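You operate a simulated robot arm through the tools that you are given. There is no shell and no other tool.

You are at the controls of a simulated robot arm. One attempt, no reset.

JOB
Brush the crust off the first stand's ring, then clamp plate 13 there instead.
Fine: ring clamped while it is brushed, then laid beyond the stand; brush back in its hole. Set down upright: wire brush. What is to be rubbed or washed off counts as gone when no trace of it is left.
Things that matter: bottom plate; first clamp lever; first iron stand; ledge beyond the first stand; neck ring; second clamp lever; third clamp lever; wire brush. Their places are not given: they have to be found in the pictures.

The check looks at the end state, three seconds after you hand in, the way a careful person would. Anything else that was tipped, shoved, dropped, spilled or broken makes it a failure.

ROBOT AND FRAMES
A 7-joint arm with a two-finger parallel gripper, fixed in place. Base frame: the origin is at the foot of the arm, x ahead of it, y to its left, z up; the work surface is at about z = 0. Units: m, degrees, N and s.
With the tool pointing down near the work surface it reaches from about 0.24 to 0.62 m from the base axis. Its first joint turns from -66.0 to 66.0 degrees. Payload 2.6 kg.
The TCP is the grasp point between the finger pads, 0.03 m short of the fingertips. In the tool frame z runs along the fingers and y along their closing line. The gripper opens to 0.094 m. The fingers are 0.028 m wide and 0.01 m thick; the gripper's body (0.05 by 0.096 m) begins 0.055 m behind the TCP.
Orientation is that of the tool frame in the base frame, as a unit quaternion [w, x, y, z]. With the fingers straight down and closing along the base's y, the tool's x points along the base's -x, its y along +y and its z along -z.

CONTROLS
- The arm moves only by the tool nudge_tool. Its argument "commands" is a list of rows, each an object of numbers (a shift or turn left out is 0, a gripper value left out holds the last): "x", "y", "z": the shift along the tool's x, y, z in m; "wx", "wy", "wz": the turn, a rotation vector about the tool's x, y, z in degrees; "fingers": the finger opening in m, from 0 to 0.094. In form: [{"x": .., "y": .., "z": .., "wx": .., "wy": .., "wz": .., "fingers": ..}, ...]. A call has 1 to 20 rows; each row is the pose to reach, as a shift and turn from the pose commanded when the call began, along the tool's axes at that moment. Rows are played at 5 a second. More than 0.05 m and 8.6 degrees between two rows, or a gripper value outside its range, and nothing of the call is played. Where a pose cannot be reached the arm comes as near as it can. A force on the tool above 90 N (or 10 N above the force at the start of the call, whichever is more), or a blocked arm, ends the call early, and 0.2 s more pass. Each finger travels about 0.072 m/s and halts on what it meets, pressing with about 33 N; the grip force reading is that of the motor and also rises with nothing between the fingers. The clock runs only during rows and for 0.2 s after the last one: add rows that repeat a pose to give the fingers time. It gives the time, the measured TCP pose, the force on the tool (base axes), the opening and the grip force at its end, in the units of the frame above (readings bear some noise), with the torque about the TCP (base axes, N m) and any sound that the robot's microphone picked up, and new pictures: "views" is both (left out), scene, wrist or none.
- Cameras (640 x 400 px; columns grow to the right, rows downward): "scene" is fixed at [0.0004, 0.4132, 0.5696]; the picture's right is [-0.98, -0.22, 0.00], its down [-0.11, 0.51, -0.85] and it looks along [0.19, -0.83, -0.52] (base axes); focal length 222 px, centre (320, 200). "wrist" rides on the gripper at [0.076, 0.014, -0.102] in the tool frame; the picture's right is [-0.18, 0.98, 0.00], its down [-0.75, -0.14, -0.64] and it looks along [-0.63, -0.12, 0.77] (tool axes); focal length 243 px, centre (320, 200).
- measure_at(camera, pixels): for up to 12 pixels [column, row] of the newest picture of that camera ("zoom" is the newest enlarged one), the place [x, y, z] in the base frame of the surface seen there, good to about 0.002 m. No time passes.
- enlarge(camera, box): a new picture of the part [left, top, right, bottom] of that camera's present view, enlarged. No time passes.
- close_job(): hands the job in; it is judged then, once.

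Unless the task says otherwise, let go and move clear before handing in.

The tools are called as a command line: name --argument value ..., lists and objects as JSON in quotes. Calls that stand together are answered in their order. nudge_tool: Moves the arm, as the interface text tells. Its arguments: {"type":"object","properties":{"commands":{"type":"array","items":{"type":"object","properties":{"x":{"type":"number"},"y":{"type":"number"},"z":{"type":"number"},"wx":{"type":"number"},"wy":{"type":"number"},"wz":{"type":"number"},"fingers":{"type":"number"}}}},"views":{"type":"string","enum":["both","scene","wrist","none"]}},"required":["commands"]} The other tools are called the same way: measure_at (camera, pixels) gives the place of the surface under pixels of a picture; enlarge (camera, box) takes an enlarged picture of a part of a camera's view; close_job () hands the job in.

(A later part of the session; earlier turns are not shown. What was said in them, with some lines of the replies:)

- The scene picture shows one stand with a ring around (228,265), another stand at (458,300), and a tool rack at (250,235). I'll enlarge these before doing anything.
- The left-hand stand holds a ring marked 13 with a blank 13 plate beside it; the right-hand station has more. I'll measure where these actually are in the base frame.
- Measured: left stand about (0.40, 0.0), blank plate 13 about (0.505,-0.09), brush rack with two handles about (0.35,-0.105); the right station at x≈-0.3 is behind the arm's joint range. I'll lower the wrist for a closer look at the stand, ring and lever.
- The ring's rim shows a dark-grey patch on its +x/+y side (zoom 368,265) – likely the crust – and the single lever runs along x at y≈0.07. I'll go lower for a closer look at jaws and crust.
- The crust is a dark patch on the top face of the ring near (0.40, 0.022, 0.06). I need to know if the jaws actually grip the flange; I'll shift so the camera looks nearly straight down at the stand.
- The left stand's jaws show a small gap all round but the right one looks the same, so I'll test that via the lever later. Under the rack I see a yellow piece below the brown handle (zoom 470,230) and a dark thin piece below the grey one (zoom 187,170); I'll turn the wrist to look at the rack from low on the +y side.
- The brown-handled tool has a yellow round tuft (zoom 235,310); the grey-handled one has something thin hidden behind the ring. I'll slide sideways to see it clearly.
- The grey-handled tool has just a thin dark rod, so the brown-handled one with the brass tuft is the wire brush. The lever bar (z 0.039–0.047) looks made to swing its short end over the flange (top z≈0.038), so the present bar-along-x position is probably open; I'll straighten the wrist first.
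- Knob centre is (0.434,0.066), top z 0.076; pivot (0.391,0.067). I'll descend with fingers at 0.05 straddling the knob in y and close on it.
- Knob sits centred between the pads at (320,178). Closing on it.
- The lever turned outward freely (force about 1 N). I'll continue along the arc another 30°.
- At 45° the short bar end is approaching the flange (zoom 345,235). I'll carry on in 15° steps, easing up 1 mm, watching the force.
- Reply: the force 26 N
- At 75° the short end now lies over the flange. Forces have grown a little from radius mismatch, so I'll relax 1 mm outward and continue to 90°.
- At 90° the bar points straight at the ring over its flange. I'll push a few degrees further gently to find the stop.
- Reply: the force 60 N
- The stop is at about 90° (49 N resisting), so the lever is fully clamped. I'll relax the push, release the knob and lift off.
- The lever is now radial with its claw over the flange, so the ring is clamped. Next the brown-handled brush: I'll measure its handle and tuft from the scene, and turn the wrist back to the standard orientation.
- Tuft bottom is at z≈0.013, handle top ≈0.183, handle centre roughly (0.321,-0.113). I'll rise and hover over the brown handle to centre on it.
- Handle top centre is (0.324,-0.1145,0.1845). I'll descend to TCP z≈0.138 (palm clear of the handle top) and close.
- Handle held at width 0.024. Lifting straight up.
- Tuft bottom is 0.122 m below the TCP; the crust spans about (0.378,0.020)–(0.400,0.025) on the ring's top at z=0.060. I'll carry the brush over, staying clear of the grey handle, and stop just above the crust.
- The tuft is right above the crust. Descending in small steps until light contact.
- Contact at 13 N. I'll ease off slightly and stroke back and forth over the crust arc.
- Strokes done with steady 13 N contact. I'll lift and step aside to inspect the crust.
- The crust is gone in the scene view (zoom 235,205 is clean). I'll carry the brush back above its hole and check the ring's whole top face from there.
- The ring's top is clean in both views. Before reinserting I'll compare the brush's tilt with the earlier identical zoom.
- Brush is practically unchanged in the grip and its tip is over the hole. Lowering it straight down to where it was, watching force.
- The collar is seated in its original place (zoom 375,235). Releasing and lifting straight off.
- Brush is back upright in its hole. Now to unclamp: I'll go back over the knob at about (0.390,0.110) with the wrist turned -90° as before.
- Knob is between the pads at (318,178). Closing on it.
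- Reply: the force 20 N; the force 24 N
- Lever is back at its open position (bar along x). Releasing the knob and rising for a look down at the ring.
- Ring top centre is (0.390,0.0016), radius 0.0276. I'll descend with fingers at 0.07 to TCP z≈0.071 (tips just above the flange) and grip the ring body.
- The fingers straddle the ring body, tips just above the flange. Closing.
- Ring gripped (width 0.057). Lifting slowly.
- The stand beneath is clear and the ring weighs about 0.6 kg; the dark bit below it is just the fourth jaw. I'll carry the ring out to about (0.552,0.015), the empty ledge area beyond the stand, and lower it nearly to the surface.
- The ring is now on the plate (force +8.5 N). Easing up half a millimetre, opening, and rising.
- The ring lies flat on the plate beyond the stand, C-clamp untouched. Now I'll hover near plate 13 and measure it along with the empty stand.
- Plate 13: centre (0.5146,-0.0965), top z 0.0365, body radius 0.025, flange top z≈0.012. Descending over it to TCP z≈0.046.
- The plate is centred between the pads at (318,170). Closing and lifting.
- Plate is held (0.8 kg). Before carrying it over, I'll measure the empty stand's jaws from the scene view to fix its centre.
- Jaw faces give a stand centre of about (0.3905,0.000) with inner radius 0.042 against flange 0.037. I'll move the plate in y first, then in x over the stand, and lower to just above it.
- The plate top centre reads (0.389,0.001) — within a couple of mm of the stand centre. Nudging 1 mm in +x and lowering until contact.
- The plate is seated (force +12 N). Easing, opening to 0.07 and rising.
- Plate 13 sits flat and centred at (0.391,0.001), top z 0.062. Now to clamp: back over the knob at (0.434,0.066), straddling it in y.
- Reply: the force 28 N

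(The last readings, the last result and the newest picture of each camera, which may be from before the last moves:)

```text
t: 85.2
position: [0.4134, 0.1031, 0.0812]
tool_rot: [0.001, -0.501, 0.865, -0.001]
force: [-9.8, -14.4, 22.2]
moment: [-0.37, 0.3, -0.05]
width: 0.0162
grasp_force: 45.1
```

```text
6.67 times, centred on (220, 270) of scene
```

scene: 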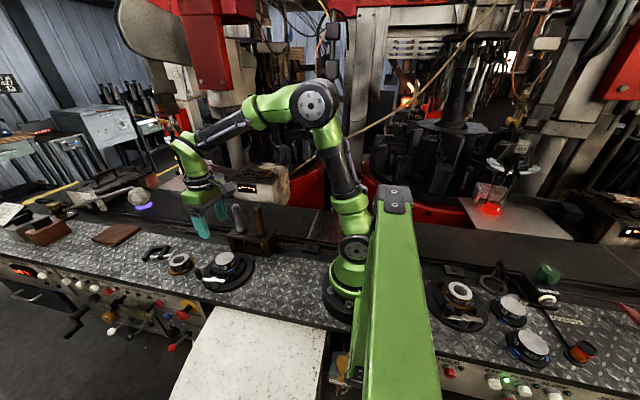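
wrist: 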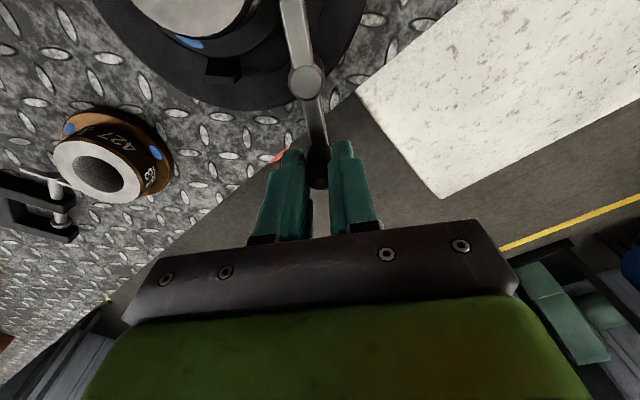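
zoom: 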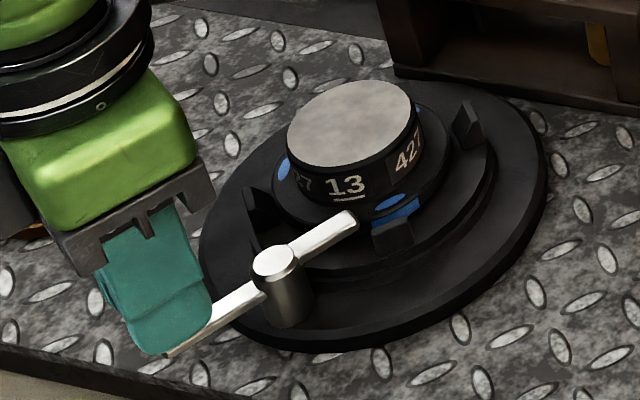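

At 60° the bar nears the flange; radial force shows I'm ~1 mm too far out and low. Correcting and continuing to 90°.

nudge_tool --commands '[{"x": 0.0012, "y": 0.0046, "z": -0.0008, "wz": -6}, {"x": 0.0019, "y": 0.009, "z": -0.0008, "wz": -12}, {"x": 0.003, "y": 0.0134, "z": -0.0008, "wz": -18}, {"x": 0.0046, "y": 0.0177, "z": -0.0008, "wz": -24}, {"x": 0.0066, "y": 0.0218, "z": -0.0008, "wz": -30}, {"x": 0.0066, "y": 0.0218, "z": -0.0008, "wz": -30}]' --views "wrist"

enlarge --camera "scene" --box '[180, 240, 260, 300]'

```text
t: 86.6
position: [0.3905, 0.1083, 0.0815]
tool_rot: [-0.001, 0.709, -0.706, 0.001]
force: [12.5, -0.1, -18.0]
moment: [0.42, -0.39, -0.1]
width: 0.0163
grasp_force: 44.8
```

wrist: 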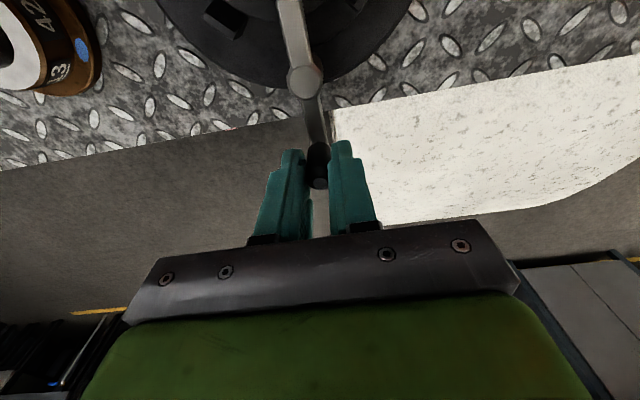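

```text
6.67 times, centred on (220, 270) of scene
```

zoom: 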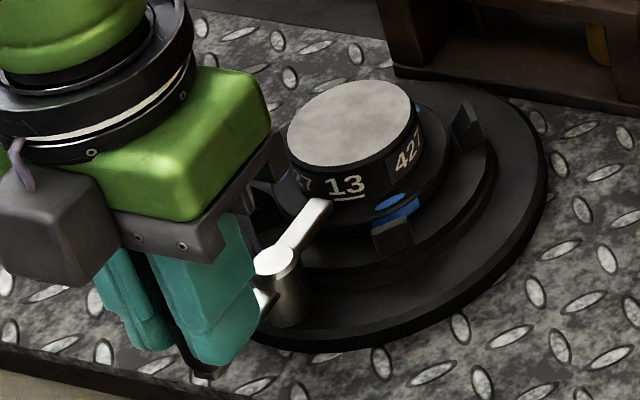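

Lever is at about 90°; I'll press a few degrees further to be sure it is hard on its stop, as before.

nudge_tool --commands '[{"x": 0.0, "y": 0.0022, "z": 0.0006, "wz": -3}, {"x": 0.0001, "y": 0.0045, "z": 0.0006, "wz": -6}, {"x": 0.0003, "y": 0.0055, "z": 0.0006, "wz": -7}, {"x": 0.0003, "y": 0.0055, "z": 0.0006, "wz": -7}]' --views "none"

```text
t: 87.6
position: [0.3897, 0.1089, 0.0835]
tool_rot: [-0.008, 0.751, -0.66, 0.007]
force: [51.2, 2.1, -35.0]
moment: [-0.22, -0.16, 0.02]
width: 0.0166
grasp_force: 45.9
```

On the stop (51 N). Relaxing, releasing and lifting away.

nudge_tool --commands '[{"y": -0.0028, "wz": 4}, {"y": -0.0055, "wz": 7}, {"y": -0.0055, "wz": 7}, {"y": -0.0055, "wz": 7, "fingers": 0.03}, {"y": -0.0055, "wz": 7, "fingers": 0.05}, {"y": -0.0055, "wz": 7, "fingers": 0.05}, {"y": -0.0055, "wz": 7, "fingers": 0.05}]' --views "none"

nudge_tool --commands '[{"z": -0.02}, {"z": -0.05}, {"z": -0.09}, {"z": -0.13}, {"z": -0.17}, {"z": -0.17}]' --views "both"

enlarge --camera "scene" --box '[140, 225, 260, 305]'

enlarge --camera "scene" --box '[190, 250, 254, 298]'

```text
t: 89.2
position: [0.3874, 0.1109, 0.0811]
tool_rot: [-0.001, 0.707, -0.707, 0.0]
force: [0.1, -0.3, -0.6]
moment: [0.01, 0.03, -0.03]
width: 0.0502
grasp_force: 0.1
```

```text
t: 90.6
position: [0.3882, 0.1102, 0.2501]
tool_rot: [0.0, -0.707, 0.707, -0.001]
force: [-0.5, 0.3, -0.1]
moment: [-0.01, 0.02, 0.0]
width: 0.0501
grasp_force: 0.0
```

scene: 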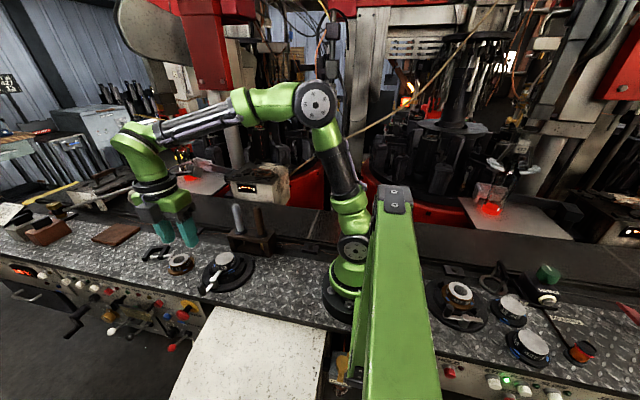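
wrist: 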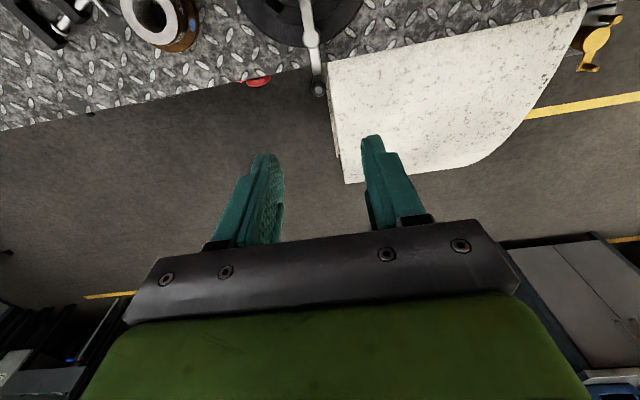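

```text
5.00 times, centred on (200, 265) of scene
```

zoom: 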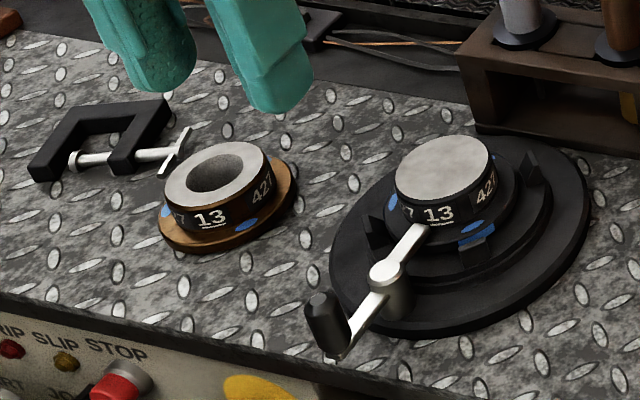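

```text
8.33 times, centred on (222, 274) of scene
```

zoom: 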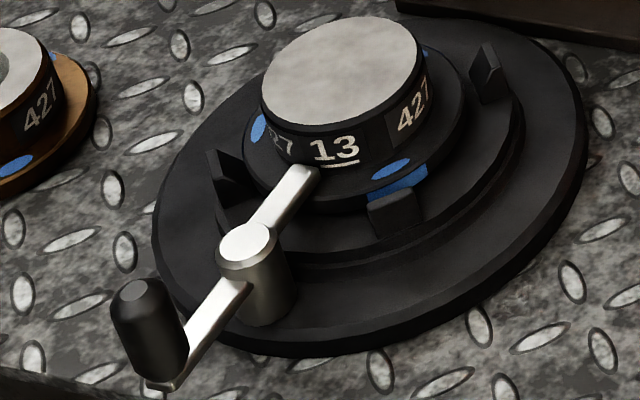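

Plate 13 is under the claw with the lever radial, the ring lies flat beyond the stand, and the C-clamp is undisturbed. A last check of the lever angle, ring and brush rack before handing in.

measure_at --camera "wrist" --pixels '[[319, 88], [311, 37], [318, 70]]'

enlarge --camera "scene" --box '[160, 245, 208, 283]'

enlarge --camera "scene" --box '[220, 195, 284, 263]'

```text
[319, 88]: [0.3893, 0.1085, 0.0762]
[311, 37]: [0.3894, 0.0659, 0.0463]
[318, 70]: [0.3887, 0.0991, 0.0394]
```

```text
10.53 times, centred on (184, 264) of scene
```

zoom: 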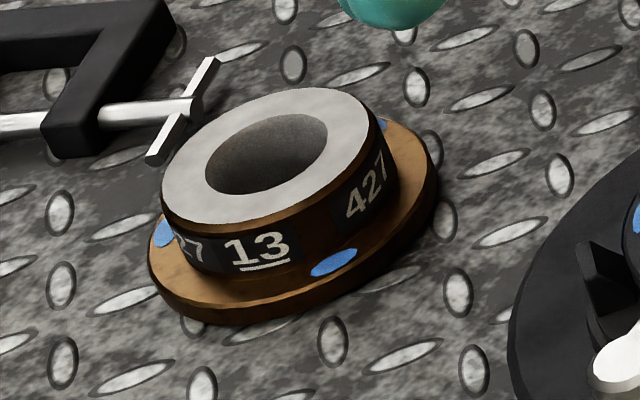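

```text
5.88 times, centred on (252, 229) of scene
```

zoom: 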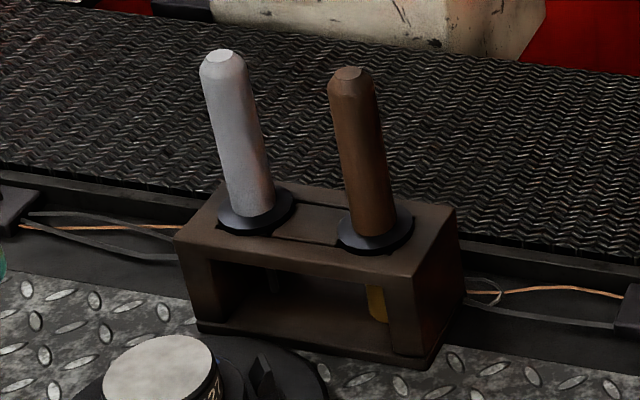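

The knob (0.3893,0.1085) sits square to the pivot (0.3894,0.0659), so the lever is at 90°. The ring is clean and flat, and the brush is upright in its hole. The gripper is clear at z=0.25, so I'm handing the job in.

close_job

```text
The job is handed in.
```

The job is done and handed in. I haven't seen the judge's result.

- **Ring:** The first stand's clamp lever looked open at the start, so I closed it before brushing. The crust came off the top face, and no trace showed in any later picture. The ring now lies flat on the diamond plate beyond the stand, at about (0.55, 0.01). I took that stretch of plate to be the ledge, since nothing there was marked.
- **Wire brush:** I used the brown-handled brush with the brass tuft. It is back upright in its own hole.
- **Plate 13:** It sits flat and centred on the first stand, with the lever turned to its stop over the flange.

I didn't see anything else move: the C-clamp, the rack and the grey-handled tool looked unchanged in the last pictures. I never went near the other stands or their levers. The gripper is open and clear of everything.
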